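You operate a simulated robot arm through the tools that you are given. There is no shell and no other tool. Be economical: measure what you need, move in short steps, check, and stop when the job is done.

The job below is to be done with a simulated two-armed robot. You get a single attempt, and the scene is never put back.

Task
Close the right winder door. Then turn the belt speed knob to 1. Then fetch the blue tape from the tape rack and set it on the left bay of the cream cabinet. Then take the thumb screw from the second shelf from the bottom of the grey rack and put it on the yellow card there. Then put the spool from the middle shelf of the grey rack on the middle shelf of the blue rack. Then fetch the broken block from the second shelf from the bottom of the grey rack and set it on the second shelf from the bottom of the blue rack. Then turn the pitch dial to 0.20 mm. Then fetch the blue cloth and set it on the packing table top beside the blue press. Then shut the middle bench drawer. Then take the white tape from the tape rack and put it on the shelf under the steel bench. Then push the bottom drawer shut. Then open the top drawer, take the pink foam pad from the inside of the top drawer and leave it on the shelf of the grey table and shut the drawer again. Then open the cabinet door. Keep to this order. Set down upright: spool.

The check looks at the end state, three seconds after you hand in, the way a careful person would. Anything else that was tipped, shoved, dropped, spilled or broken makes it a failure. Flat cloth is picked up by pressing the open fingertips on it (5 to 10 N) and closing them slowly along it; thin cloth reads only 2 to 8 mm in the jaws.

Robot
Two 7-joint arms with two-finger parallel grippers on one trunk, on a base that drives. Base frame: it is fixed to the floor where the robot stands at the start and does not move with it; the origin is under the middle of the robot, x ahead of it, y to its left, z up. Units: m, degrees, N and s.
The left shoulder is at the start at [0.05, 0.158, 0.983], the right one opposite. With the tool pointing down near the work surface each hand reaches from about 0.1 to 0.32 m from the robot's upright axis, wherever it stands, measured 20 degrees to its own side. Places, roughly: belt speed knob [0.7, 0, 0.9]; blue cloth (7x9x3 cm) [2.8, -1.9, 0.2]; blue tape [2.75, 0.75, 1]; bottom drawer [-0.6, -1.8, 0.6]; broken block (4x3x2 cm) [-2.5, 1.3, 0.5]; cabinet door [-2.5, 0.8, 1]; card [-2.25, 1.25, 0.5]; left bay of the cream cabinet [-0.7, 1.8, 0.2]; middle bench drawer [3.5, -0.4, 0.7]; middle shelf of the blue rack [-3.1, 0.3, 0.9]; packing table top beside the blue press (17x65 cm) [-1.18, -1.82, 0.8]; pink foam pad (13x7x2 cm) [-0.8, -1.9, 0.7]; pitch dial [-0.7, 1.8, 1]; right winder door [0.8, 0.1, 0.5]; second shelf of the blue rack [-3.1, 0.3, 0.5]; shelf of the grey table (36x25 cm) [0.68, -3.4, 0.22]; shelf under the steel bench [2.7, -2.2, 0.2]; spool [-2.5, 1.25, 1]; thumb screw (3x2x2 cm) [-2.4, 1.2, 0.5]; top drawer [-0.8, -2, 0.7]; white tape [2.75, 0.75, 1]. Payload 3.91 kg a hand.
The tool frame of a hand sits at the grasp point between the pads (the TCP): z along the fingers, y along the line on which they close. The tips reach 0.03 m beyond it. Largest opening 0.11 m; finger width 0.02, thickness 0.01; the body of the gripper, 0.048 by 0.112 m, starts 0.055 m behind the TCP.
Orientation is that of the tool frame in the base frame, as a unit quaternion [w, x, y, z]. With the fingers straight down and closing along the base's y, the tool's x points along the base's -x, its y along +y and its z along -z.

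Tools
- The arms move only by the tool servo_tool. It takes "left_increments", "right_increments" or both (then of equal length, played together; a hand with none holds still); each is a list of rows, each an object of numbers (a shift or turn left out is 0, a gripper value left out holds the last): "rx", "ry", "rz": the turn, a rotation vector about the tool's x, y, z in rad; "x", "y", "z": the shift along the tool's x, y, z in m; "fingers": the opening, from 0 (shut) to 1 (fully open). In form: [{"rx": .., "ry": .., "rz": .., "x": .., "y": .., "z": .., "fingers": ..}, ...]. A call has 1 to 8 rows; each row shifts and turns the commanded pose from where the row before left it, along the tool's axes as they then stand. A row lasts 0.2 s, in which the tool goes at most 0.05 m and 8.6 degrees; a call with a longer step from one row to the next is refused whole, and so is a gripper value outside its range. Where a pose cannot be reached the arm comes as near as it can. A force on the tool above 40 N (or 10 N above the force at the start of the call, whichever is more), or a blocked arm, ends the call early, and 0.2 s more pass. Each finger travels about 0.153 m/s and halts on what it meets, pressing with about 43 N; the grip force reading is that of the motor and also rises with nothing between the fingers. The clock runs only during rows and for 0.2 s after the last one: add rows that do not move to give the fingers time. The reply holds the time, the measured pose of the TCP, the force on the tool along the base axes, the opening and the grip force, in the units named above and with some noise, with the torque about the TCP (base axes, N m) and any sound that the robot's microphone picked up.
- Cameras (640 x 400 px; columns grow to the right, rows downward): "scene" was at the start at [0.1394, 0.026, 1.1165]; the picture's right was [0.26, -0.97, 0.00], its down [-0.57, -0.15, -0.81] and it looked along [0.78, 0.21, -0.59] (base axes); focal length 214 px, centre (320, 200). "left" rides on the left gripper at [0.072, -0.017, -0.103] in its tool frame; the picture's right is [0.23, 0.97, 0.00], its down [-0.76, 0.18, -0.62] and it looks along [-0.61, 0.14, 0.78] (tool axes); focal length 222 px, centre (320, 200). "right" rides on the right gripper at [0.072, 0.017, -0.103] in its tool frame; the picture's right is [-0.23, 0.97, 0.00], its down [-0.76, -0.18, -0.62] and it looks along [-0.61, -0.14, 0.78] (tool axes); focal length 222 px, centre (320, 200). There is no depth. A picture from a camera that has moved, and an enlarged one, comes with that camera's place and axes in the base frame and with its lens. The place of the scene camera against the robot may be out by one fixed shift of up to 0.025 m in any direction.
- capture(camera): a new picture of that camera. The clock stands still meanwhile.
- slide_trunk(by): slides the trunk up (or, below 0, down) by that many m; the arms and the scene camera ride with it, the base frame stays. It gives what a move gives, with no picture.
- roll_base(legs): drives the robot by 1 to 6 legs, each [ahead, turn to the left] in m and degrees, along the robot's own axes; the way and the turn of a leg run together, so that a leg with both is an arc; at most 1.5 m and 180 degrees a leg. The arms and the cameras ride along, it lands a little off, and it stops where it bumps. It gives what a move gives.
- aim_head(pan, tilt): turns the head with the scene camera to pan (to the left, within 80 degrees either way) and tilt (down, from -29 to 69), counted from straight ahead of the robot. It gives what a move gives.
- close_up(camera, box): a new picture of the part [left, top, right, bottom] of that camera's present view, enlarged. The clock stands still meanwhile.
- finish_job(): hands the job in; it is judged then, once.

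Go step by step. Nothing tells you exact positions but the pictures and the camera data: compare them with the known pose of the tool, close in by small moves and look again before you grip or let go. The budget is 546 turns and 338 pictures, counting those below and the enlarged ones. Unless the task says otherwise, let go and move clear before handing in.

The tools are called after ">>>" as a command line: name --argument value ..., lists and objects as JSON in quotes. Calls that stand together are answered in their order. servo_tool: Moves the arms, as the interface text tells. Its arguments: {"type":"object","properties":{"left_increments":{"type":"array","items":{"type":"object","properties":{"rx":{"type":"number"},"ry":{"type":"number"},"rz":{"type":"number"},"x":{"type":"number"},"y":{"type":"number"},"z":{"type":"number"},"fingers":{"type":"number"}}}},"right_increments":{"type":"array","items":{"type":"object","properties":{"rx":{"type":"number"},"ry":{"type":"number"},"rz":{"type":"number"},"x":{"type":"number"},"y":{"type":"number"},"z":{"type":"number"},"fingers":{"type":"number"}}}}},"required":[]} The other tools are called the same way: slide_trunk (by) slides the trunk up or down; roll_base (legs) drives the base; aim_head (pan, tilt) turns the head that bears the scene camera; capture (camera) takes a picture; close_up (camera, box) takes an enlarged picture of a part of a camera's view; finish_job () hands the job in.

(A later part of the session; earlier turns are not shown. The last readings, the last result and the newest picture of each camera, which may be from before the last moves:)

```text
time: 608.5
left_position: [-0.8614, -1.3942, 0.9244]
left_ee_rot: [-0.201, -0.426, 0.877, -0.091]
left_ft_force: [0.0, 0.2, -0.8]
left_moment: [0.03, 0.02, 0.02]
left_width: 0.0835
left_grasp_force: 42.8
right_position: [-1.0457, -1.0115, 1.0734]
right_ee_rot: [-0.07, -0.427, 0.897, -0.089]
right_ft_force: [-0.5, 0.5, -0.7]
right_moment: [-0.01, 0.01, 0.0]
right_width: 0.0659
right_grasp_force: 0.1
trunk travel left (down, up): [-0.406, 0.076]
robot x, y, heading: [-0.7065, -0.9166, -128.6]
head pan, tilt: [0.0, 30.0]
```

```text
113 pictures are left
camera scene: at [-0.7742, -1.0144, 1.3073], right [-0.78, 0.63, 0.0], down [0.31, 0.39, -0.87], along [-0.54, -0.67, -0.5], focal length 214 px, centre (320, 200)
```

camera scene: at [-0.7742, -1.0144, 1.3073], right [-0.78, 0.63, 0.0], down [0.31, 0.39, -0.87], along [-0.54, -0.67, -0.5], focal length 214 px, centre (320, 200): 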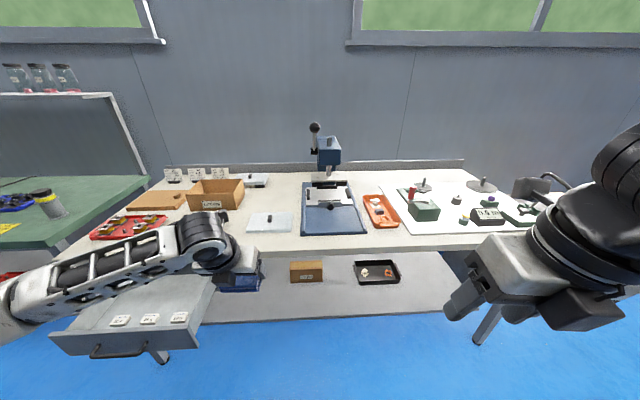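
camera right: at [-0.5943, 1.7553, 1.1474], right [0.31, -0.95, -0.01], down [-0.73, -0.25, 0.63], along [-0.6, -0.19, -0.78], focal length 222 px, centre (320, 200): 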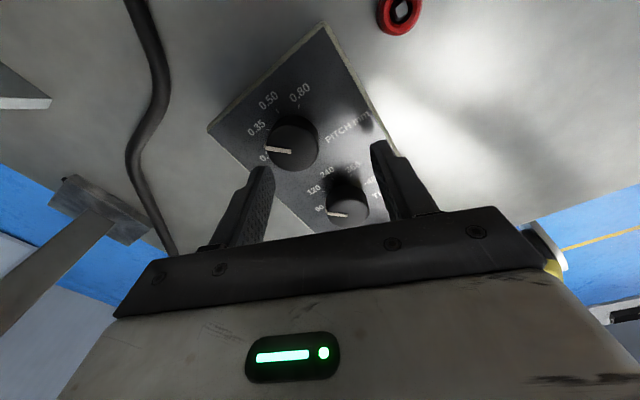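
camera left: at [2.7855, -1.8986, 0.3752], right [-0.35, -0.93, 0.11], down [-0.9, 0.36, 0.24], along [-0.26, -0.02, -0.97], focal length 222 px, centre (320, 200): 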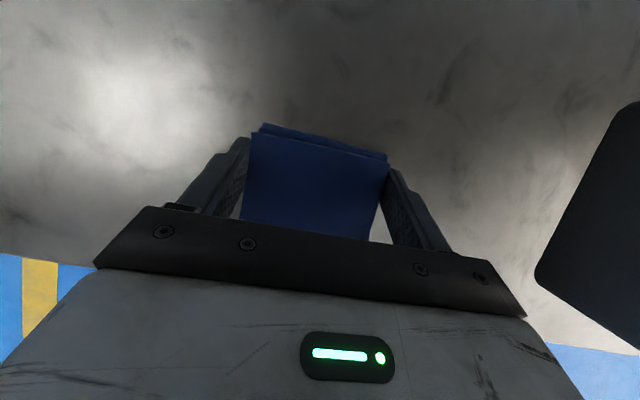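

>>> roll_base --legs '[[0.33, 0]]'

>>> capture --camera "left"

>>> capture --camera "scene"

```text
time: 610.6
left_position: [-1.0738, -1.6467, 0.9234]
left_ee_rot: [-0.202, -0.424, 0.879, -0.09]
left_ft_force: [0.9, 0.3, -0.8]
left_moment: [0.0, -0.01, -0.03]
left_width: 0.0839
left_grasp_force: 42.9
right_position: [-1.2535, -1.2631, 1.0751]
right_ee_rot: [-0.071, -0.425, 0.898, -0.09]
right_ft_force: [0.0, 0.8, 1.2]
right_moment: [0.0, 0.0, 0.03]
right_width: 0.066
right_grasp_force: 0.1
trunk travel left (down, up): [-0.406, 0.076]
robot x, y, heading: [-0.918, -1.1721, -129.5]
head pan, tilt: [0.0, 30.0]
```

```text
112 pictures are left
camera left: at [-1.0718, -1.6757, 1.0469], right [-0.89, 0.45, 0.11], down [0.46, 0.86, 0.24], along [0.01, 0.26, -0.97], focal length 222 px, centre (320, 200)
```

left: 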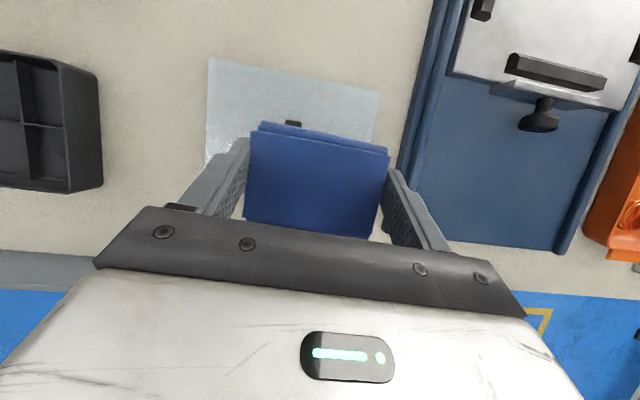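

```text
111 pictures are left
camera scene: at [-0.9826, -1.2687, 1.3072], right [-0.77, 0.63, 0.0], down [0.32, 0.39, -0.87], along [-0.55, -0.67, -0.5], focal length 214 px, centre (320, 200)
```

scene: 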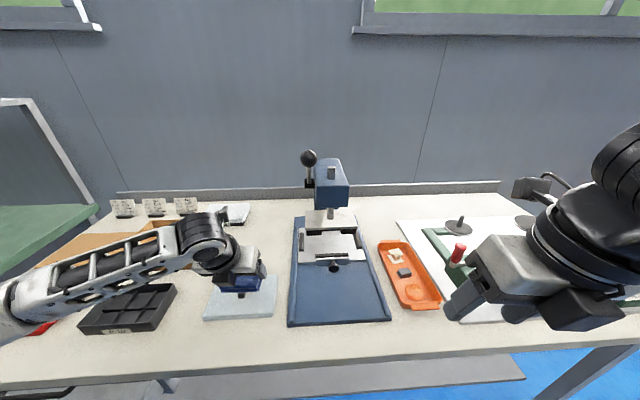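

>>> roll_base --legs '[[0.05, 0]]'

>>> servo_tool --left_increments '[{"x": 0.0301, "z": 0.0143}, {"x": 0.0301, "z": 0.0143}, {"x": 0.0301, "z": 0.0143}, {}]'

>>> capture --camera "left"

```text
time: 611.5
left_position: [-1.1043, -1.686, 0.9232]
left_ee_rot: [-0.202, -0.423, 0.879, -0.09]
left_ft_force: [-0.4, -0.4, -1.3]
left_moment: [-0.02, -0.04, 0.01]
left_width: 0.0836
left_grasp_force: 42.5
right_position: [-1.2843, -1.3025, 1.0735]
right_ee_rot: [-0.07, -0.425, 0.898, -0.088]
right_ft_force: [-0.7, -0.2, -0.6]
right_moment: [-0.03, 0.0, -0.02]
right_width: 0.066
right_grasp_force: 0.0
trunk travel left (down, up): [-0.406, 0.076]
robot x, y, heading: [-0.943, -1.2098, -129.2]
head pan, tilt: [0.0, 30.0]
```

```text
time: 612.5
left_position: [-1.1651, -1.7632, 0.9229]
left_ee_rot: [-0.202, -0.424, 0.878, -0.089]
left_ft_force: [-0.3, 0.5, 0.6]
left_moment: [0.01, 0.03, -0.02]
left_width: 0.0838
left_grasp_force: 43.2
right_position: [-1.2834, -1.3019, 1.0738]
right_ee_rot: [-0.072, -0.426, 0.898, -0.089]
right_ft_force: [0.6, -0.9, -0.7]
right_moment: [0.01, 0.03, -0.01]
right_width: 0.0661
right_grasp_force: 0.1
trunk travel left (down, up): [-0.406, 0.076]
robot x, y, heading: [-0.9475, -1.2075, -129.6]
head pan, tilt: [0.0, 30.0]
```

```text
110 pictures are left
camera left: at [-1.1635, -1.792, 1.0458], right [-0.89, 0.45, 0.11], down [0.46, 0.86, 0.24], along [0.01, 0.26, -0.97], focal length 222 px, centre (320, 200)
```

left: 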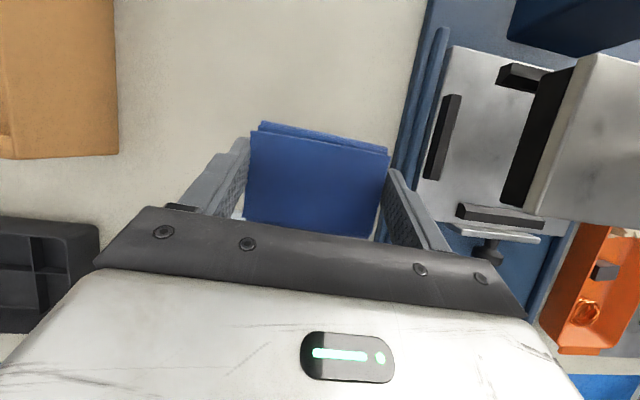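

The cloth hangs horizontally over the free strip. I lower it to the table.

>>> servo_tool --left_increments '[{"x": -0.0129, "z": 0.0271}, {"x": -0.0129, "z": 0.0271}, {"x": -0.0043, "z": 0.009}]'

>>> servo_tool --left_increments '[{"x": -0.0043, "z": 0.009}, {"x": -0.0021, "z": 0.0045}]'

```text
time: 613.4
left_position: [-1.1682, -1.7635, 0.8536]
left_ee_rot: [-0.201, -0.424, 0.879, -0.09]
left_ft_force: [0.2, 0.4, -0.5]
left_moment: [0.01, -0.04, 0.02]
left_width: 0.084
left_grasp_force: 43.1
right_position: [-1.2841, -1.302, 1.0763]
right_ee_rot: [-0.072, -0.426, 0.898, -0.088]
right_ft_force: [0.7, 0.0, 0.3]
right_moment: [0.01, 0.0, 0.0]
right_width: 0.0659
right_grasp_force: 0.0
trunk travel left (down, up): [-0.406, 0.076]
robot x, y, heading: [-0.947, -1.2079, -129.4]
head pan, tilt: [0.0, 30.0]
```

```text
time: 614.0
left_position: [-1.1685, -1.7627, 0.838]
left_ee_rot: [-0.202, -0.424, 0.878, -0.091]
left_ft_force: [0.9, 0.5, -1.1]
left_moment: [0.0, -0.01, 0.0]
left_width: 0.0837
left_grasp_force: 42.8
right_position: [-1.2833, -1.3016, 1.0753]
right_ee_rot: [-0.071, -0.425, 0.898, -0.088]
right_ft_force: [1.1, 0.3, -0.7]
right_moment: [0.01, -0.01, -0.02]
right_width: 0.0657
right_grasp_force: 0.1
trunk travel left (down, up): [-0.406, 0.076]
robot x, y, heading: [-0.9482, -1.2115, -129.0]
head pan, tilt: [0.0, 30.0]
```

>>> servo_tool --left_increments '[{"x": -0.0021, "z": 0.0045}, {"x": -0.0021, "z": 0.0045}, {}]'

>>> capture --camera "left"

```text
time: 614.8
left_position: [-1.1674, -1.7626, 0.8331]
left_ee_rot: [-0.205, -0.424, 0.878, -0.093]
left_ft_force: [2.1, 0.2, 14.6]
left_moment: [0.06, -0.7, -0.01]
left_width: 0.0838
left_grasp_force: 43.3
right_position: [-1.2827, -1.3006, 1.075]
right_ee_rot: [-0.072, -0.424, 0.898, -0.09]
right_ft_force: [0.4, 0.1, -0.3]
right_moment: [-0.01, 0.05, -0.05]
right_width: 0.0658
right_grasp_force: 0.1
trunk travel left (down, up): [-0.406, 0.076]
robot x, y, heading: [-0.944, -1.2062, -129.7]
head pan, tilt: [0.0, 30.0]
```

```text
109 pictures are left
camera left: at [-1.1657, -1.7899, 0.9555], right [-0.89, 0.45, 0.11], down [0.46, 0.86, 0.23], along [0.01, 0.26, -0.97], focal length 222 px, centre (320, 200)
```

left: 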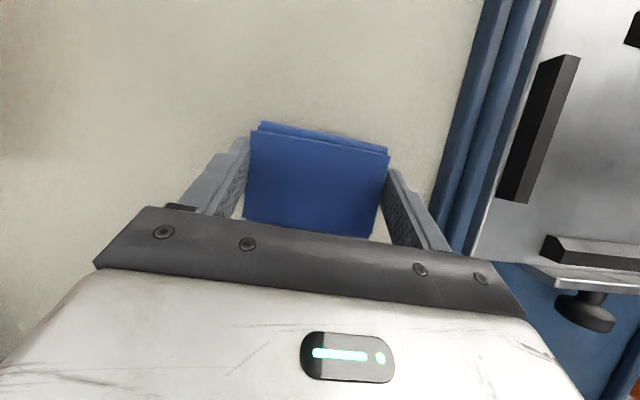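

Contact at z 0.833. I open slowly and lift away.

>>> servo_tool --left_increments '[{"fingers": 0.85}, {"fingers": 1.0}, {}, {"x": 0.0129, "z": -0.0271}, {"x": 0.0172, "z": -0.0361}, {"x": 0.0172, "z": -0.0361}]'

>>> capture --camera "left"

>>> roll_base --legs '[[-0.45, 0]]'

>>> capture --camera "scene"

```text
time: 616.1
left_position: [-1.1649, -1.7638, 0.9396]
left_ee_rot: [-0.2, -0.424, 0.879, -0.09]
left_ft_force: [0.8, 0.2, -0.3]
left_moment: [0.01, 0.04, 0.0]
left_width: 0.11
left_grasp_force: 0.1
right_position: [-1.2847, -1.3013, 1.0742]
right_ee_rot: [-0.071, -0.425, 0.898, -0.089]
right_ft_force: [0.4, -0.7, -0.4]
right_moment: [0.01, 0.01, 0.01]
right_width: 0.0657
right_grasp_force: 0.0
trunk travel left (down, up): [-0.406, 0.076]
robot x, y, heading: [-0.9492, -1.2068, -129.3]
head pan, tilt: [0.0, 30.0]
```

```text
108 pictures are left
camera left: at [-1.163, -1.7926, 1.0629], right [-0.89, 0.45, 0.11], down [0.46, 0.86, 0.24], along [0.01, 0.26, -0.97], focal length 222 px, centre (320, 200)
```

left: 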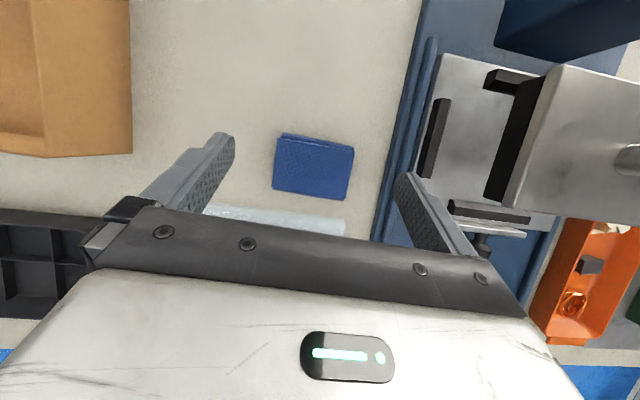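

```text
time: 618.9
left_position: [-0.8793, -1.4171, 0.9397]
left_ee_rot: [-0.201, -0.426, 0.878, -0.091]
left_ft_force: [-0.4, 0.6, 0.1]
left_moment: [-0.02, -0.01, 0.01]
left_width: 0.1101
left_grasp_force: 0.1
right_position: [-0.9992, -0.9533, 1.075]
right_ee_rot: [-0.07, -0.426, 0.898, -0.089]
right_ft_force: [-0.5, 0.0, 0.2]
right_moment: [-0.03, -0.02, -0.01]
right_width: 0.0661
right_grasp_force: 0.0
trunk travel left (down, up): [-0.406, 0.076]
robot x, y, heading: [-0.6621, -0.8599, -128.8]
head pan, tilt: [0.0, 30.0]
```

```text
107 pictures are left
camera scene: at [-0.7279, -0.9577, 1.3073], right [-0.78, 0.63, 0.0], down [0.32, 0.39, -0.87], along [-0.55, -0.67, -0.5], focal length 214 px, centre (320, 200)
```

scene: 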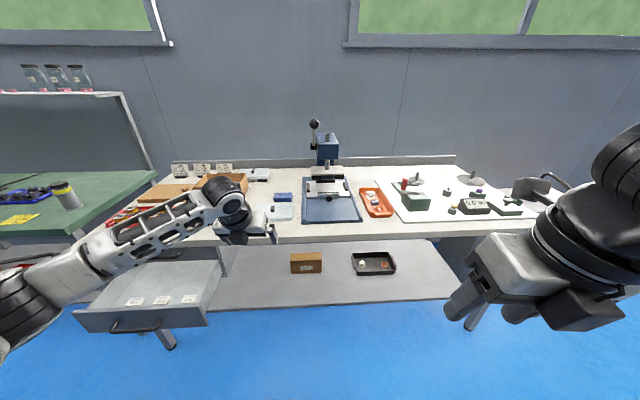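

The cloth is placed. Next is the middle bench drawer by the tape rack; I drive there.

>>> roll_base --legs '[[0, 128], [0.99, 0], [0.99, 0], [0.98, 0], [0, -20]]'

>>> aim_head --pan 30 --tilt 25

>>> capture --camera "scene"

```text
time: 639.8
left_position: [2.8671, -0.8144, 0.9405]
left_ee_rot: [0.04, 0.964, -0.15, 0.217]
left_ft_force: [-0.1, 0.6, 0.0]
left_moment: [0.0, 0.0, 0.0]
left_width: 0.1099
left_grasp_force: 0.1
right_position: [2.4771, -1.0895, 1.0752]
right_ee_rot: [-0.033, 0.981, -0.16, 0.108]
right_ft_force: [0.5, -1.1, -0.2]
right_moment: [0.01, -0.01, 0.0]
right_width: 0.066
right_grasp_force: 0.1
trunk travel left (down, up): [-0.406, 0.076]
robot x, y, heading: [2.2693, -0.8057, -18.5]
head pan, tilt: [0.0, 30.0]
```

```text
time: 640.7
left_position: [2.8673, -0.814, 0.9393]
left_ee_rot: [0.041, 0.963, -0.151, 0.218]
left_ft_force: [-0.4, 0.0, 0.4]
left_moment: [0.0, 0.03, -0.01]
left_width: 0.1101
left_grasp_force: 0.1
right_position: [2.4757, -1.089, 1.075]
right_ee_rot: [-0.033, 0.98, -0.16, 0.11]
right_ft_force: [0.8, 0.5, 0.7]
right_moment: [0.01, -0.02, -0.01]
right_width: 0.066
right_grasp_force: 0.1
trunk travel left (down, up): [-0.406, 0.076]
robot x, y, heading: [2.2689, -0.806, -18.7]
head pan, tilt: [30.0, 25.0]
```

```text
106 pictures are left
camera scene: at [2.4131, -0.797, 1.3152], right [0.2, -0.98, 0.0], down [-0.41, -0.08, -0.91], along [0.89, 0.18, -0.42], focal length 214 px, centre (320, 200)
```

scene: 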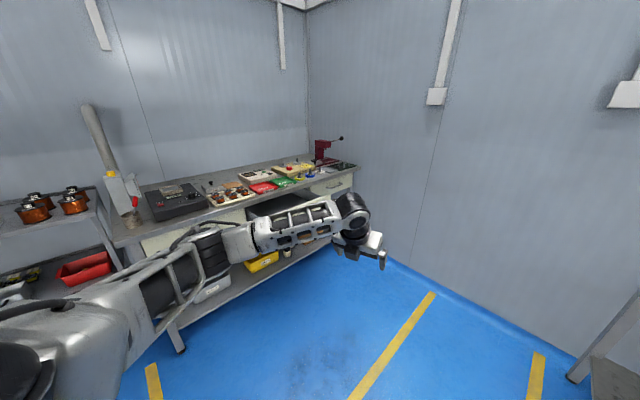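

>>> servo_tool --left_increments '[{"x": -0.0361, "z": -0.0172}, {"x": -0.0361, "z": -0.0172}, {"x": -0.0361, "z": -0.0172}, {"x": -0.0361, "z": -0.0172}, {"x": -0.0361, "z": -0.0172}, {"x": -0.0361, "z": -0.0172}, {}, {}]' --right_increments '[{"ry": 0.135, "fingers": 0}, {"ry": 0.135}, {"ry": 0.135}, {"ry": 0.135}, {"ry": 0.135}, {"ry": 0.135}, {"ry": 0.135}, {"ry": 0.135}]'

>>> roll_base --legs '[[0.68, 0], [0, 74]]'

>>> aim_head --pan 0 --tilt 30

>>> capture --camera "scene"

```text
time: 642.5
left_position: [2.6494, -0.7461, 0.9393]
left_ee_rot: [0.041, 0.964, -0.15, 0.216]
left_ft_force: [0.2, -0.5, 0.2]
left_moment: [0.0, -0.03, 0.0]
left_width: 0.1101
left_grasp_force: 0.0
left hand out of reach, approached as far as the arm can: row 6
right_position: [2.6333, -1.1351, 1.1449]
right_ee_rot: [0.054, 0.785, -0.154, 0.597]
right_ft_force: [-0.6, -0.5, 0.1]
right_moment: [0.0, 0.01, -0.01]
right_width: 0.0001
right_grasp_force: 38.3
right hand out of reach, approached as far as the arm can: row 1, 2, 3, 4, 5, 6, 7, 8
trunk travel left (down, up): [-0.406, 0.076]
robot x, y, heading: [2.2714, -0.8068, -18.4]
head pan, tilt: [30.0, 25.0]
```

```text
time: 649.5
left_position: [2.9621, -0.6404, 0.9385]
left_ee_rot: [-0.097, 0.862, 0.457, 0.198]
left_ft_force: [-0.3, -0.9, 0.1]
left_moment: [0.0, -0.02, 0.05]
left_width: 0.1101
left_grasp_force: 0.0
right_position: [3.3305, -0.7657, 1.1451]
right_ee_rot: [-0.314, 0.721, 0.348, 0.51]
right_ft_force: [-0.4, 0.1, 0.9]
right_moment: [0.01, 0.0, 0.0]
right_width: 0.0002
right_grasp_force: 37.4
trunk travel left (down, up): [-0.406, 0.076]
robot x, y, heading: [2.9134, -1.0209, 55.3]
head pan, tilt: [30.0, 25.0]
```

```text
time: 650.4
left_position: [2.9632, -0.6407, 0.9389]
left_ee_rot: [-0.098, 0.861, 0.458, 0.198]
left_ft_force: [-0.2, 0.0, -0.7]
left_moment: [0.0, -0.03, -0.02]
left_width: 0.1101
left_grasp_force: 0.0
right_position: [3.3314, -0.7647, 1.1451]
right_ee_rot: [-0.314, 0.722, 0.347, 0.51]
right_ft_force: [0.0, 0.6, 0.2]
right_moment: [-0.03, -0.02, 0.02]
right_width: 0.0003
right_grasp_force: 37.7
trunk travel left (down, up): [-0.406, 0.076]
robot x, y, heading: [2.9162, -1.0199, 55.2]
head pan, tilt: [0.0, 30.0]
```

```text
105 pictures are left
camera scene: at [3.0024, -0.911, 1.3073], right [0.82, -0.57, 0.0], down [-0.29, -0.41, -0.87], along [0.49, 0.71, -0.5], focal length 214 px, centre (320, 200)
```

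scene: 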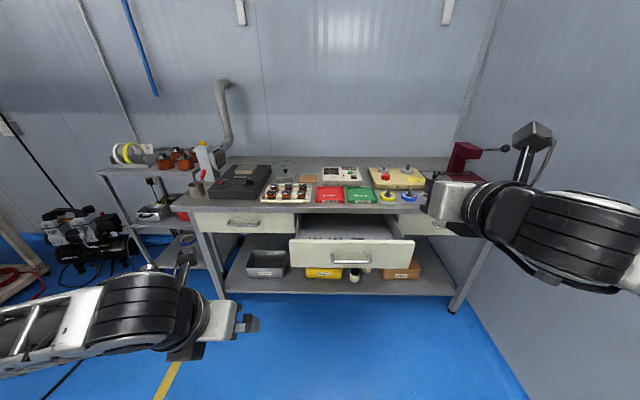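

The open middle drawer is ahead with its front near (3.43, -0.49, 0.7). I lower the trunk and push it with the right fist by driving forward.

>>> servo_tool --left_increments '[{"x": 0.0361, "z": 0.0172}, {"x": 0.018, "z": 0.009}]' --right_increments '[{"y": -0.03}, {"y": -0.03}]'

>>> slide_trunk --by -0.38

>>> roll_base --legs '[[0.2, 0]]'

>>> capture --camera "scene"

```text
time: 651.0
left_position: [2.9967, -0.5922, 0.9397]
left_ee_rot: [-0.098, 0.861, 0.458, 0.198]
left_ft_force: [-0.3, 1.0, 0.7]
left_moment: [0.0, -0.04, -0.03]
left_width: 0.11
left_grasp_force: 0.1
right_position: [3.2814, -0.7314, 1.1499]
right_ee_rot: [-0.314, 0.722, 0.348, 0.509]
right_ft_force: [0.5, -0.1, 1.3]
right_moment: [0.0, 0.02, 0.0]
right_width: 0.0001
right_grasp_force: 38.1
trunk travel left (down, up): [-0.406, 0.076]
robot x, y, heading: [2.9095, -1.0203, 55.0]
head pan, tilt: [0.0, 30.0]
```

```text
time: 654.7
left_position: [2.9956, -0.5912, 0.5595]
left_ee_rot: [-0.098, 0.861, 0.458, 0.198]
left_ft_force: [0.3, 0.3, -0.1]
left_moment: [-0.01, -0.01, 0.03]
left_width: 0.1102
left_grasp_force: 0.0
right_position: [3.281, -0.7317, 0.7714]
right_ee_rot: [-0.314, 0.721, 0.348, 0.51]
right_ft_force: [-0.3, -1.0, -0.6]
right_moment: [-0.01, 0.01, 0.03]
right_width: 0.0
right_grasp_force: 37.6
trunk travel left (down, up): [-0.026, 0.456]
robot x, y, heading: [2.9123, -1.0238, 55.3]
head pan, tilt: [0.0, 30.0]
```

```text
time: 656.3
left_position: [3.1134, -0.428, 0.5599]
left_ee_rot: [-0.097, 0.863, 0.454, 0.198]
left_ft_force: [0.4, 0.7, 0.1]
left_moment: [0.0, -0.02, -0.01]
left_width: 0.11
left_grasp_force: 0.1
right_position: [3.3976, -0.5695, 0.771]
right_ee_rot: [-0.312, 0.723, 0.345, 0.511]
right_ft_force: [0.5, -0.3, -0.7]
right_moment: [0.01, 0.0, 0.03]
right_width: 0.0
right_grasp_force: 37.4
trunk travel left (down, up): [-0.026, 0.456]
robot x, y, heading: [3.0262, -0.8573, 55.0]
head pan, tilt: [0.0, 30.0]
```

```text
104 pictures are left
camera scene: at [3.1179, -0.7478, 0.9273], right [0.82, -0.58, 0.0], down [-0.29, -0.41, -0.87], along [0.5, 0.71, -0.5], focal length 214 px, centre (320, 200)
```

scene: 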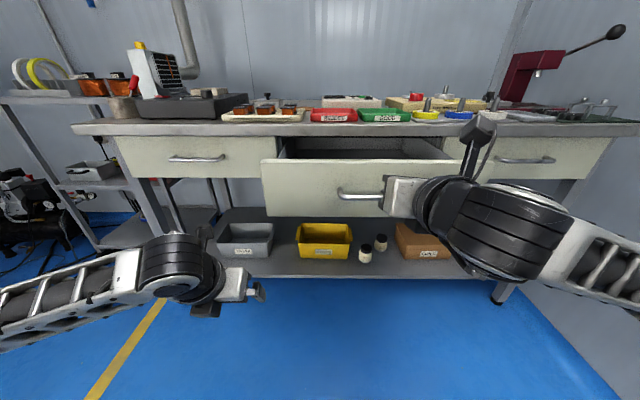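

>>> slide_trunk --by -0.024

>>> servo_tool --right_increments '[{"x": -0.0144, "z": 0.0042, "y": -0.03}]'

>>> roll_base --legs '[[0.12, 0]]'

>>> roll_base --legs '[[0.08, 0]]'

>>> capture --camera "scene"

```text
time: 657.0
left_position: [3.1133, -0.4293, 0.5349]
left_ee_rot: [-0.098, 0.862, 0.455, 0.198]
left_ft_force: [0.1, 0.3, 0.1]
left_moment: [-0.01, -0.02, -0.04]
left_width: 0.1102
left_grasp_force: 0.1
right_position: [3.3972, -0.5708, 0.7459]
right_ee_rot: [-0.313, 0.722, 0.346, 0.511]
right_ft_force: [-0.1, -0.2, -0.1]
right_moment: [0.03, 0.01, 0.0]
right_width: 0.0
right_grasp_force: 38.2
trunk travel left (down, up): [-0.002, 0.48]
robot x, y, heading: [3.0254, -0.8607, 54.6]
head pan, tilt: [0.0, 30.0]
```

```text
time: 657.4
left_position: [3.1133, -0.4297, 0.5353]
left_ee_rot: [-0.098, 0.863, 0.455, 0.198]
left_ft_force: [1.1, 1.0, 0.8]
left_moment: [0.02, 0.04, 0.02]
left_width: 0.1099
left_grasp_force: 0.1
right_position: [3.3711, -0.5531, 0.7345]
right_ee_rot: [-0.313, 0.722, 0.345, 0.511]
right_ft_force: [0.1, 0.0, -0.3]
right_moment: [0.02, 0.01, -0.01]
right_width: 0.0001
right_grasp_force: 37.4
trunk travel left (down, up): [-0.002, 0.48]
robot x, y, heading: [3.0299, -0.8596, 54.9]
head pan, tilt: [0.0, 30.0]
```

```text
time: 658.6
left_position: [3.1814, -0.3318, 0.5353]
left_ee_rot: [-0.097, 0.863, 0.454, 0.198]
left_ft_force: [0.4, 0.5, -1.2]
left_moment: [0.0, 0.01, 0.0]
left_width: 0.1101
left_grasp_force: 0.2
right_position: [3.4386, -0.4561, 0.7351]
right_ee_rot: [-0.313, 0.722, 0.346, 0.51]
right_ft_force: [0.4, 0.2, -0.1]
right_moment: [-0.01, 0.01, 0.02]
right_width: 0.0001
right_grasp_force: 37.8
trunk travel left (down, up): [-0.002, 0.48]
robot x, y, heading: [3.0988, -0.7615, 54.9]
head pan, tilt: [0.0, 30.0]
```

```text
time: 659.7
left_position: [3.2269, -0.2683, 0.5372]
left_ee_rot: [-0.096, 0.863, 0.454, 0.199]
left_ft_force: [1.3, 0.2, -0.3]
left_moment: [0.04, 0.02, 0.01]
left_width: 0.1099
left_grasp_force: 0.0
right_position: [3.4866, -0.3914, 0.7348]
right_ee_rot: [-0.312, 0.723, 0.345, 0.511]
right_ft_force: [-0.5, 0.1, 0.9]
right_moment: [-0.02, 0.01, -0.01]
right_width: 0.0
right_grasp_force: 37.9
trunk travel left (down, up): [-0.002, 0.48]
robot x, y, heading: [3.1406, -0.6955, 54.7]
head pan, tilt: [0.0, 30.0]
```

```text
103 pictures are left
camera scene: at [3.232, -0.5862, 0.9033], right [0.82, -0.58, 0.0], down [-0.29, -0.41, -0.87], along [0.5, 0.71, -0.5], focal length 214 px, centre (320, 200)
```

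scene: 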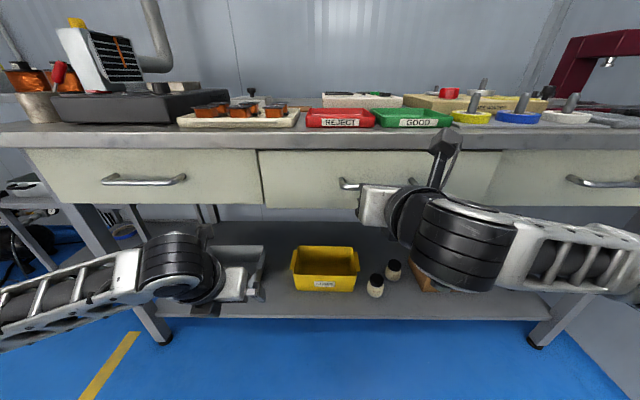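

The drawer looks flush; I press a little more to be sure.

>>> roll_base --legs '[[0.04, 0]]'

>>> close_up --camera "scene" --box '[200, 120, 440, 220]'

```text
time: 660.6
left_position: [3.2451, -0.244, 0.5366]
left_ee_rot: [-0.098, 0.863, 0.454, 0.199]
left_ft_force: [-0.6, -0.1, 0.0]
left_moment: [0.02, -0.02, -0.02]
left_width: 0.11
left_grasp_force: 0.1
right_position: [3.5002, -0.371, 0.7348]
right_ee_rot: [-0.314, 0.722, 0.347, 0.511]
right_ft_force: [-1.7, -5.7, 1.6]
right_moment: [-0.03, -0.02, -0.09]
right_width: 0.0
right_grasp_force: 37.4
trunk travel left (down, up): [-0.002, 0.48]
robot x, y, heading: [3.1583, -0.6747, 54.7]
head pan, tilt: [0.0, 30.0]
stopped in leg 1: the force on the tool passed its limit at 84 N (the readings are from after the stop); the commanded pose is now the measured one
```

```text
2.67 times, centred on (320, 170) of scene
camera zoom: at [3.2492, -0.5622, 0.9033], right [0.82, -0.58, 0.0], down [-0.29, -0.41, -0.87], along [0.5, 0.71, -0.5], focal length 572 px, centre (320, 280)
```

zoom: 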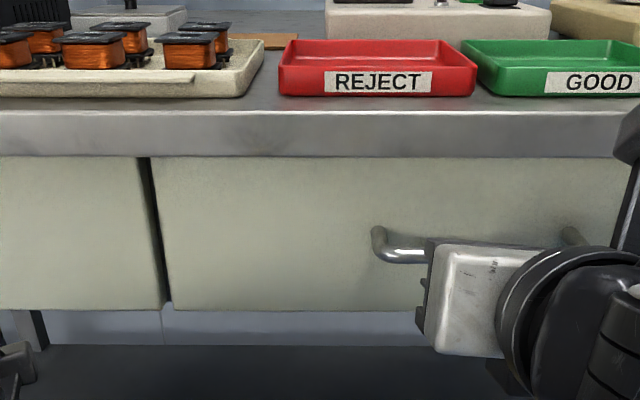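

The drawer is shut. I back away, raise the trunk and go to the tape rack for the white tape.

>>> roll_base --legs '[[-0.5, 0]]'

>>> slide_trunk --by 0.305

>>> servo_tool --left_increments '[{"ry": -0.145}, {"ry": -0.145}, {"ry": -0.145}, {"x": -0.03}, {"x": -0.03}]' --right_increments '[{"x": 0.02, "z": -0.04}, {"x": 0.02, "z": -0.04}, {"z": -0.04}, {"z": -0.03}, {}]'

>>> roll_base --legs '[[0, 71], [1.04, 0], [0, -71], [0.3, 0]]'

>>> aim_head --pan 5 --tilt 30

>>> capture --camera "scene"

```text
time: 663.5
left_position: [2.9533, -0.6565, 0.5353]
left_ee_rot: [-0.096, 0.864, 0.453, 0.199]
left_ft_force: [-0.5, -0.4, -0.3]
left_moment: [0.0, -0.03, 0.0]
left_width: 0.1099
left_grasp_force: 0.0
right_position: [3.2078, -0.7839, 0.7337]
right_ee_rot: [-0.311, 0.723, 0.345, 0.511]
right_ft_force: [0.8, 0.2, -0.4]
right_moment: [0.01, 0.01, -0.04]
right_width: 0.0
right_grasp_force: 37.7
trunk travel left (down, up): [-0.002, 0.48]
robot x, y, heading: [2.8633, -1.0847, 54.8]
head pan, tilt: [0.0, 30.0]
```

```text
time: 666.6
left_position: [2.9539, -0.657, 0.8396]
left_ee_rot: [-0.096, 0.864, 0.453, 0.198]
left_ft_force: [-0.8, -1.1, 0.2]
left_moment: [-0.01, -0.02, 0.01]
left_width: 0.1098
left_grasp_force: 0.0
right_position: [3.2094, -0.7859, 1.0394]
right_ee_rot: [-0.311, 0.723, 0.345, 0.511]
right_ft_force: [-0.2, -0.6, -0.6]
right_moment: [-0.04, 0.0, 0.03]
right_width: 0.0001
right_grasp_force: 37.6
trunk travel left (down, up): [-0.307, 0.175]
robot x, y, heading: [2.8656, -1.0869, 54.5]
head pan, tilt: [0.0, 30.0]
```

```text
time: 667.8
left_position: [2.919, -0.7043, 0.8395]
left_ee_rot: [0.004, 0.886, 0.463, 0.007]
left_ft_force: [-0.8, 0.4, -0.9]
left_moment: [0.0, 0.05, -0.01]
left_width: 0.1101
left_grasp_force: 0.0
right_position: [3.1359, -0.8541, 1.1499]
right_ee_rot: [-0.311, 0.724, 0.346, 0.509]
right_ft_force: [-0.1, 0.7, -0.2]
right_moment: [-0.02, 0.0, -0.04]
right_width: 0.0
right_grasp_force: 37.8
right hand out of reach, approached as far as the arm can: row 1, 2, 3, 4
trunk travel left (down, up): [-0.307, 0.175]
robot x, y, heading: [2.8668, -1.0885, 54.7]
head pan, tilt: [0.0, 30.0]
```

```text
time: 681.0
left_position: [2.5157, 0.3837, 0.839]
left_ee_rot: [0.003, 0.893, 0.449, 0.006]
left_ft_force: [0.0, -0.4, -0.3]
left_moment: [0.0, 0.0, 0.02]
left_width: 0.1098
left_grasp_force: 0.1
right_position: [2.7292, 0.2291, 1.1486]
right_ee_rot: [-0.303, 0.729, 0.334, 0.515]
right_ft_force: [0.6, -0.3, 0.1]
right_moment: [0.03, 0.01, -0.01]
right_width: 0.0002
right_grasp_force: 37.8
trunk travel left (down, up): [-0.307, 0.175]
robot x, y, heading: [2.451, 0.0046, 53.0]
head pan, tilt: [0.0, 30.0]
```

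```text
time: 681.6
left_position: [2.5165, 0.3844, 0.8396]
left_ee_rot: [0.003, 0.893, 0.449, 0.007]
left_ft_force: [-0.7, -0.2, 0.3]
left_moment: [-0.02, 0.0, 0.0]
left_width: 0.1099
left_grasp_force: 0.1
right_position: [2.7281, 0.2292, 1.1492]
right_ee_rot: [-0.304, 0.728, 0.335, 0.515]
right_ft_force: [0.2, -0.2, -0.3]
right_moment: [0.0, -0.01, 0.02]
right_width: 0.0
right_grasp_force: 38.1
trunk travel left (down, up): [-0.307, 0.175]
robot x, y, heading: [2.4515, 0.0088, 52.7]
head pan, tilt: [5.0, 30.0]
```

```text
101 pictures are left
camera scene: at [2.5384, 0.1169, 1.2083], right [0.85, -0.53, 0.0], down [-0.27, -0.42, -0.87], along [0.46, 0.73, -0.5], focal length 214 px, centre (320, 200)
```

scene: 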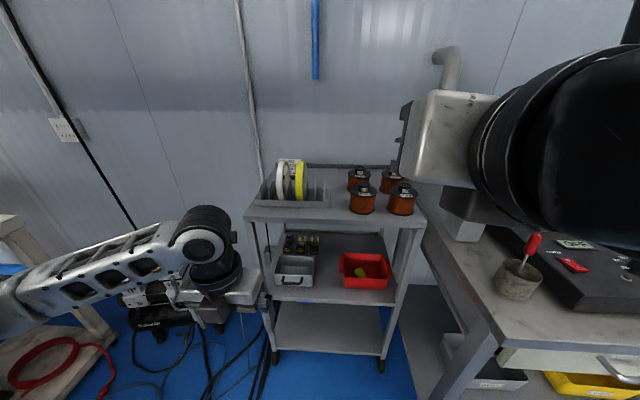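

>>> servo_tool --left_increments '[{"z": -0.048}, {"z": -0.048}, {"z": -0.048}, {"z": -0.048}, {"z": -0.048}, {"fingers": 0.45}]'

>>> roll_base --legs '[[0, 2.3], [0.26, 0]]'

>>> capture --camera "left"

>>> capture --camera "scene"

```text
time: 683.0
left_position: [2.5098, 0.3858, 1.0804]
left_ee_rot: [0.003, 0.893, 0.45, 0.007]
left_ft_force: [-0.6, 0.2, -0.2]
left_moment: [-0.02, 0.02, -0.01]
left_width: 0.0496
left_grasp_force: 0.0
right_position: [2.7292, 0.2285, 1.1493]
right_ee_rot: [-0.303, 0.729, 0.334, 0.514]
right_ft_force: [0.8, -0.4, -0.3]
right_moment: [0.0, 0.0, -0.01]
right_width: 0.0
right_grasp_force: 37.7
trunk travel left (down, up): [-0.307, 0.175]
robot x, y, heading: [2.4525, 0.0027, 52.8]
head pan, tilt: [5.0, 30.0]
```

```text
time: 685.3
left_position: [2.6424, 0.5977, 1.0799]
left_ee_rot: [0.004, 0.884, 0.467, 0.007]
left_ft_force: [1.0, 0.9, -0.5]
left_moment: [0.0, 0.0, 0.0]
left_width: 0.0495
left_grasp_force: 0.0
right_position: [2.8663, 0.4511, 1.1486]
right_ee_rot: [-0.315, 0.721, 0.35, 0.508]
right_ft_force: [-0.1, -0.7, 0.9]
right_moment: [0.0, -0.01, 0.0]
right_width: 0.0001
right_grasp_force: 37.6
trunk travel left (down, up): [-0.307, 0.175]
robot x, y, heading: [2.5964, 0.2165, 55.2]
head pan, tilt: [5.0, 30.0]
```

```text
100 pictures are left
camera left: at [2.6678, 0.6676, 1.1821], right [0.93, -0.36, 0.01], down [-0.29, -0.73, 0.62], along [-0.21, -0.58, -0.79], focal length 222 px, centre (320, 200)
```

left: 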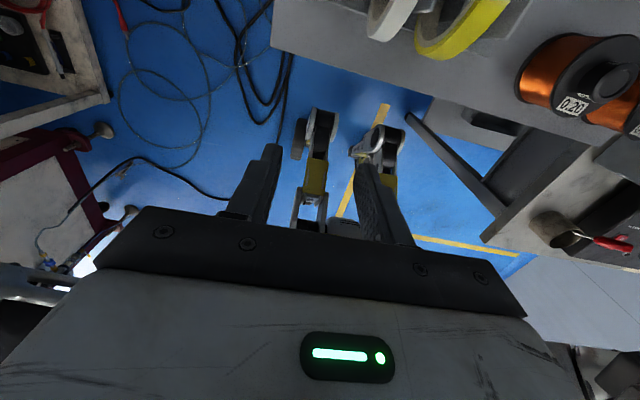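

```text
99 pictures are left
camera scene: at [2.6807, 0.3304, 1.2082], right [0.87, -0.5, 0.0], down [-0.25, -0.43, -0.87], along [0.43, 0.75, -0.5], focal length 214 px, centre (320, 200)
```

scene: 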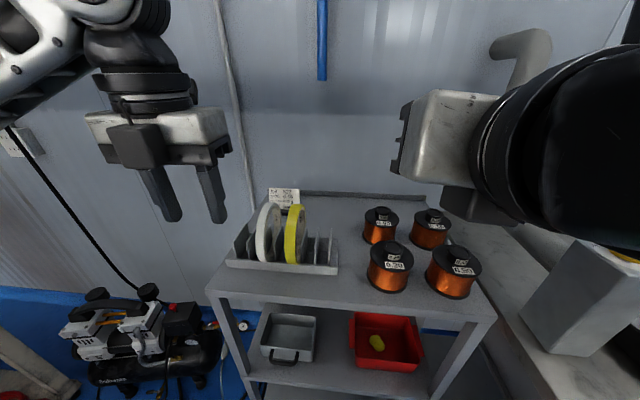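

>>> close_up --camera "scene" --box '[220, 180, 350, 280]'

```text
4.00 times, centred on (285, 230) of scene
camera zoom: at [2.6807, 0.3304, 1.2082], right [0.87, -0.5, 0.0], down [-0.25, -0.43, -0.87], along [0.43, 0.75, -0.5], focal length 858 px, centre (460, 80)
```

zoom: 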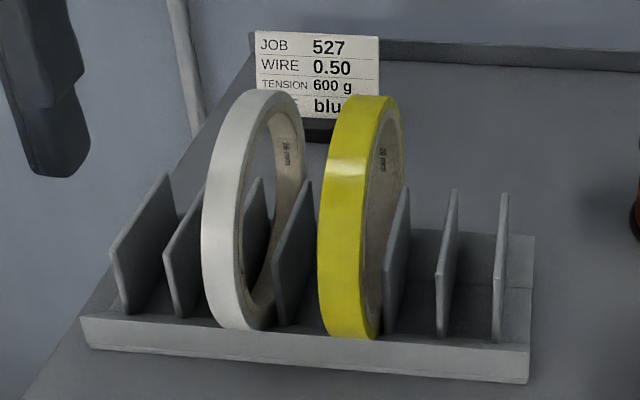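

The dividers end below z 0.93, so I will grip the white ring at its front wall, with tips just above them.

>>> servo_tool --left_increments '[{"x": 0.043, "y": 0.018}, {"x": 0.043, "y": 0.018}, {"z": 0.03}, {"z": 0.02}]'

>>> close_up --camera "scene" --box '[200, 120, 360, 280]'

>>> capture --camera "left"

```text
time: 686.3
left_position: [2.7201, 0.6488, 1.032]
left_ee_rot: [0.003, 0.884, 0.468, 0.007]
left_ft_force: [0.5, 0.6, -0.2]
left_moment: [0.01, -0.02, 0.0]
left_width: 0.0495
left_grasp_force: 0.1
right_position: [2.8662, 0.4489, 1.1493]
right_ee_rot: [-0.314, 0.721, 0.349, 0.509]
right_ft_force: [-0.9, 0.5, -0.4]
right_moment: [-0.01, 0.03, 0.0]
right_width: 0.0
right_grasp_force: 37.1
trunk travel left (down, up): [-0.307, 0.175]
robot x, y, heading: [2.5981, 0.2173, 55.0]
head pan, tilt: [5.0, 30.0]
```

```text
2.50 times, centred on (280, 200) of scene
camera zoom: at [2.6805, 0.3302, 1.2083], right [0.87, -0.5, 0.0], down [-0.25, -0.43, -0.87], along [0.43, 0.75, -0.5], focal length 536 px, centre (420, 200)
```

zoom: 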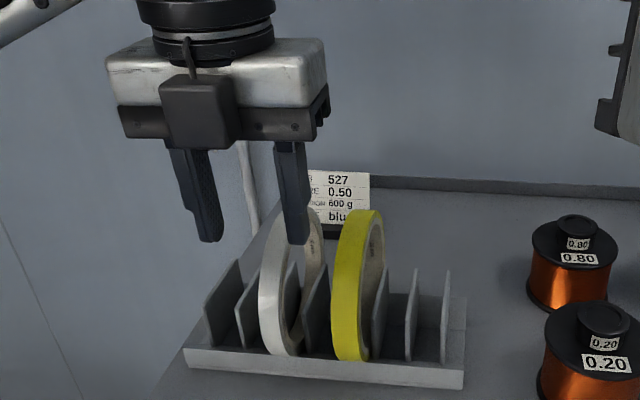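

```text
96 pictures are left
camera left: at [2.7457, 0.7173, 1.134], right [0.93, -0.36, 0.01], down [-0.29, -0.73, 0.62], along [-0.21, -0.58, -0.79], focal length 222 px, centre (320, 200)
```

left: 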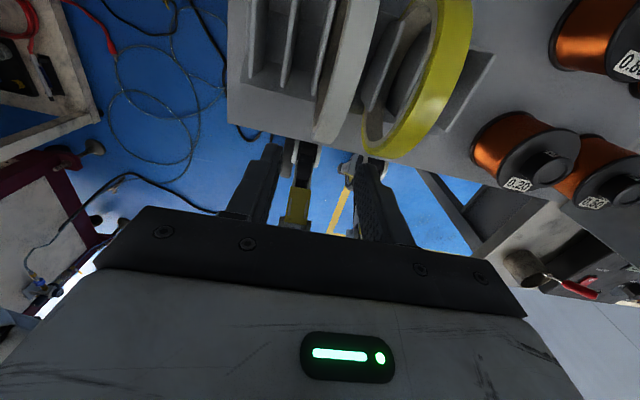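

>>> servo_tool --left_increments '[{"z": 0.03}, {"z": 0.02}, {"z": 0.015}]'

>>> close_up --camera "scene" --box '[200, 140, 340, 280]'

```text
time: 687.1
left_position: [2.7213, 0.6476, 0.9654]
left_ee_rot: [0.002, 0.883, 0.469, 0.007]
left_ft_force: [1.2, 0.4, 1.4]
left_moment: [-0.02, -0.05, -0.02]
left_width: 0.0495
left_grasp_force: 0.0
right_position: [2.8657, 0.449, 1.1492]
right_ee_rot: [-0.314, 0.721, 0.35, 0.51]
right_ft_force: [-0.8, 0.1, -1.0]
right_moment: [-0.01, -0.01, 0.0]
right_width: 0.0
right_grasp_force: 37.7
trunk travel left (down, up): [-0.307, 0.175]
robot x, y, heading: [2.6008, 0.2168, 55.3]
head pan, tilt: [5.0, 30.0]
```

```text
2.86 times, centred on (270, 210) of scene
camera zoom: at [2.6805, 0.3302, 1.2083], right [0.87, -0.5, 0.0], down [-0.25, -0.43, -0.87], along [0.43, 0.75, -0.5], focal length 613 px, centre (463, 171)
```

zoom: 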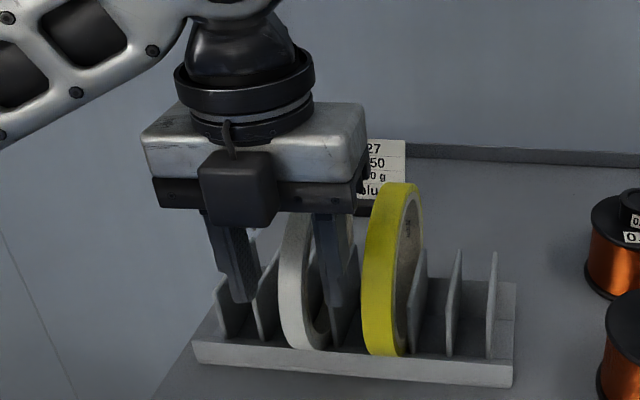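

>>> servo_tool --left_increments '[{"fingers": 0.3}, {"fingers": 0.0}, {}, {}]'

>>> servo_tool --left_increments '[{"z": -0.01}, {"z": -0.02}, {"z": -0.03}, {"z": -0.03}, {"z": -0.03}]'

>>> close_up --camera "scene" --box '[200, 100, 360, 280]'

```text
time: 688.1
left_position: [2.7225, 0.6486, 0.9658]
left_ee_rot: [0.003, 0.883, 0.469, 0.008]
left_ft_force: [-0.1, -0.5, -0.4]
left_moment: [-0.01, -0.03, -0.05]
left_width: 0.0153
left_grasp_force: 42.9
right_position: [2.8659, 0.4498, 1.1495]
right_ee_rot: [-0.313, 0.721, 0.349, 0.51]
right_ft_force: [0.9, 0.4, -0.1]
right_moment: [-0.04, -0.04, -0.01]
right_width: 0.0001
right_grasp_force: 37.7
trunk travel left (down, up): [-0.307, 0.175]
robot x, y, heading: [2.5975, 0.2154, 54.8]
head pan, tilt: [5.0, 30.0]
```

```text
time: 689.3
left_position: [2.7193, 0.647, 1.0871]
left_ee_rot: [0.003, 0.883, 0.469, 0.008]
left_ft_force: [0.4, 0.4, -0.8]
left_moment: [-0.02, 0.03, 0.01]
left_width: 0.0155
left_grasp_force: 42.8
right_position: [2.866, 0.4489, 1.1496]
right_ee_rot: [-0.315, 0.721, 0.35, 0.508]
right_ft_force: [0.0, -0.6, 0.6]
right_moment: [0.01, -0.02, -0.04]
right_width: 0.0
right_grasp_force: 38.0
trunk travel left (down, up): [-0.307, 0.175]
robot x, y, heading: [2.5942, 0.2183, 55.0]
head pan, tilt: [5.0, 30.0]
```

```text
2.22 times, centred on (280, 190) of scene
camera zoom: at [2.6805, 0.3299, 1.2083], right [0.87, -0.5, 0.0], down [-0.25, -0.43, -0.87], along [0.43, 0.75, -0.5], focal length 477 px, centre (409, 222)
```

zoom: 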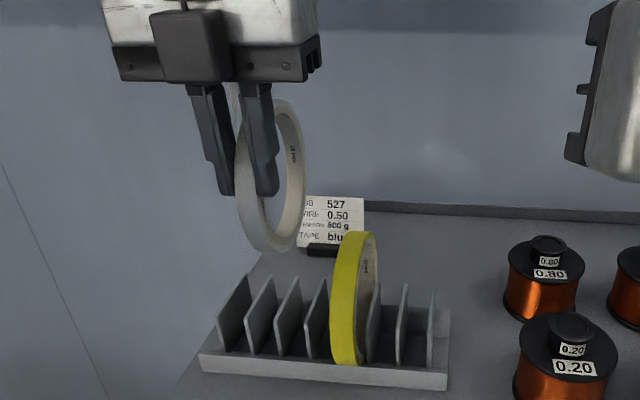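

The white tape is firmly held by its front wall. I back off in short steps with checks.

>>> roll_base --legs '[[-0.1, 0], [-0.15, 0]]'

>>> roll_base --legs '[[-0.25, 0], [-0.25, 0]]'

```text
time: 691.4
left_position: [2.5791, 0.4426, 1.0867]
left_ee_rot: [0.003, 0.885, 0.466, 0.009]
left_ft_force: [-0.3, -0.5, -0.9]
left_moment: [-0.01, 0.0, -0.01]
left_width: 0.0156
left_grasp_force: 43.3
right_position: [2.7239, 0.2437, 1.1482]
right_ee_rot: [-0.313, 0.722, 0.348, 0.51]
right_ft_force: [0.7, -0.1, -0.3]
right_moment: [0.03, 0.04, -0.01]
right_width: 0.0
right_grasp_force: 37.1
trunk travel left (down, up): [-0.307, 0.175]
robot x, y, heading: [2.4559, 0.0123, 55.0]
head pan, tilt: [5.0, 30.0]
```

```text
time: 694.6
left_position: [2.291, 0.0333, 1.0864]
left_ee_rot: [0.003, 0.885, 0.465, 0.007]
left_ft_force: [-0.5, 0.7, -0.2]
left_moment: [-0.02, 0.0, 0.02]
left_width: 0.0153
left_grasp_force: 42.9
right_position: [2.4357, -0.1664, 1.1491]
right_ee_rot: [-0.311, 0.723, 0.346, 0.51]
right_ft_force: [0.2, -0.2, 0.0]
right_moment: [0.02, -0.01, -0.01]
right_width: 0.0
right_grasp_force: 38.0
trunk travel left (down, up): [-0.307, 0.175]
robot x, y, heading: [2.1652, -0.399, 54.6]
head pan, tilt: [5.0, 30.0]
```

>>> roll_base --legs '[[0, -76], [0, -77], [0.6, 0], [0.6, 0], [0, 65]]'

>>> aim_head --pan 10 --tilt 40

>>> capture --camera "scene"

```text
time: 710.5
left_position: [2.4414, -1.6993, 1.0863]
left_ee_rot: [0.008, 0.961, -0.277, 0.002]
left_ft_force: [-0.9, -0.5, -0.6]
left_moment: [0.05, 0.04, 0.01]
left_width: 0.0151
left_grasp_force: 43.2
right_position: [2.2478, -1.8524, 1.1483]
right_ee_rot: [0.126, 0.763, -0.249, 0.584]
right_ft_force: [0.3, 0.0, 0.1]
right_moment: [-0.01, -0.03, -0.03]
right_width: 0.0001
right_grasp_force: 37.5
trunk travel left (down, up): [-0.307, 0.175]
robot x, y, heading: [2.005, -1.5942, -32.7]
head pan, tilt: [5.0, 30.0]
```

```text
time: 711.2
left_position: [2.4415, -1.7003, 1.0863]
left_ee_rot: [0.008, 0.961, -0.277, 0.002]
left_ft_force: [-0.7, -0.5, -1.2]
left_moment: [-0.01, 0.05, 0.0]
left_width: 0.0154
left_grasp_force: 42.9
right_position: [2.2489, -1.8534, 1.148]
right_ee_rot: [0.127, 0.762, -0.249, 0.584]
right_ft_force: [0.2, -0.6, -0.1]
right_moment: [0.01, 0.0, -0.01]
right_width: 0.0001
right_grasp_force: 37.9
trunk travel left (down, up): [-0.307, 0.175]
robot x, y, heading: [2.0057, -1.5932, -32.6]
head pan, tilt: [10.0, 40.0]
```

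```text
93 pictures are left
camera scene: at [2.1319, -1.645, 1.193], right [-0.39, -0.92, 0.0], down [-0.59, 0.25, -0.77], along [0.71, -0.3, -0.64], focal length 214 px, centre (320, 200)
```

scene: 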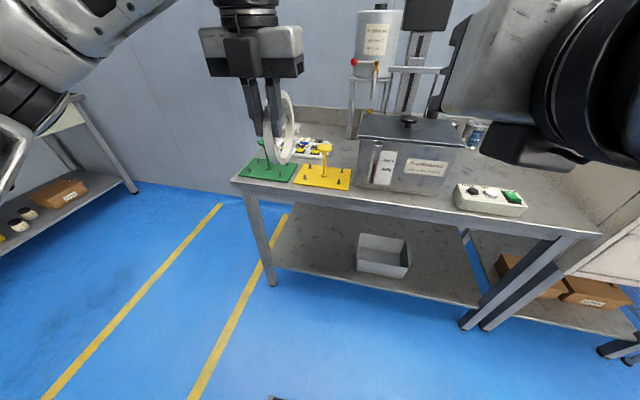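

>>> servo_tool --right_increments '[{"x": 0.045, "z": -0.014}, {"x": 0.045, "z": -0.014}, {"x": 0.045, "z": -0.014}]'

>>> slide_trunk --by -0.304

>>> servo_tool --left_increments '[{"z": 0.045}, {"z": 0.045}, {"z": 0.045}, {"z": 0.045}, {"z": 0.045}, {"z": 0.045}, {"z": 0.045}, {"z": 0.03}]'

>>> servo_tool --left_increments '[{"rx": -0.13}, {"rx": -0.13}, {"rx": -0.13}, {"rx": -0.13}, {"rx": -0.13}, {"rx": -0.13}, {"rx": -0.13}, {"rx": -0.13}]'

>>> capture --camera "scene"

```text
time: 712.0
left_position: [2.441, -1.6999, 1.0865]
left_ee_rot: [0.008, 0.961, -0.276, 0.003]
left_ft_force: [0.1, 0.3, -0.7]
left_moment: [0.05, 0.05, 0.0]
left_width: 0.0153
left_grasp_force: 42.7
right_position: [2.2396, -1.8623, 1.294]
right_ee_rot: [0.127, 0.762, -0.249, 0.584]
right_ft_force: [-0.3, 0.1, -0.6]
right_moment: [0.01, 0.0, 0.02]
right_width: 0.0
right_grasp_force: 37.3
trunk travel left (down, up): [-0.307, 0.175]
robot x, y, heading: [2.005, -1.5948, -32.9]
head pan, tilt: [10.0, 40.0]
```

```text
time: 715.0
left_position: [2.4418, -1.7004, 0.7823]
left_ee_rot: [0.007, 0.961, -0.276, 0.002]
left_ft_force: [0.3, 0.2, -0.4]
left_moment: [0.04, 0.06, -0.01]
left_width: 0.0152
left_grasp_force: 42.8
right_position: [2.2404, -1.8622, 0.99]
right_ee_rot: [0.127, 0.762, -0.25, 0.584]
right_ft_force: [0.6, 0.8, -0.2]
right_moment: [0.01, 0.03, 0.0]
right_width: 0.0
right_grasp_force: 37.7
trunk travel left (down, up): [-0.003, 0.479]
robot x, y, heading: [2.0032, -1.593, -32.9]
head pan, tilt: [10.0, 40.0]
```

```text
time: 716.8
left_position: [2.4423, -1.705, 0.4381]
left_ee_rot: [0.007, 0.961, -0.277, 0.004]
left_ft_force: [0.6, -0.7, -0.5]
left_moment: [0.02, 0.03, -0.01]
left_width: 0.0157
left_grasp_force: 42.8
right_position: [2.2407, -1.8628, 0.9895]
right_ee_rot: [0.127, 0.762, -0.249, 0.584]
right_ft_force: [0.1, 0.3, 0.4]
right_moment: [0.02, 0.01, 0.01]
right_width: 0.0
right_grasp_force: 37.3
trunk travel left (down, up): [-0.003, 0.479]
robot x, y, heading: [2.0066, -1.5916, -32.6]
head pan, tilt: [10.0, 40.0]
```

```text
time: 718.6
left_position: [2.4424, -1.705, 0.4382]
left_ee_rot: [0.485, 0.829, -0.241, -0.136]
left_ft_force: [-0.5, 0.1, 0.0]
left_moment: [0.1, 0.01, 0.01]
left_width: 0.0154
left_grasp_force: 43.2
right_position: [2.2394, -1.8619, 0.9886]
right_ee_rot: [0.127, 0.762, -0.25, 0.583]
right_ft_force: [0.1, -0.2, -0.6]
right_moment: [0.0, 0.0, 0.01]
right_width: 0.0
right_grasp_force: 37.5
trunk travel left (down, up): [-0.003, 0.479]
robot x, y, heading: [2.006, -1.5957, -33.2]
head pan, tilt: [10.0, 40.0]
```

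```text
92 pictures are left
camera scene: at [2.1318, -1.6449, 0.889], right [-0.39, -0.92, 0.0], down [-0.59, 0.25, -0.77], along [0.71, -0.3, -0.64], focal length 214 px, centre (320, 200)
```

scene: 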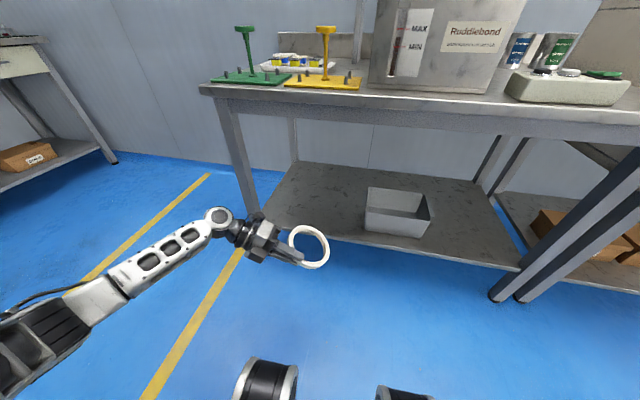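

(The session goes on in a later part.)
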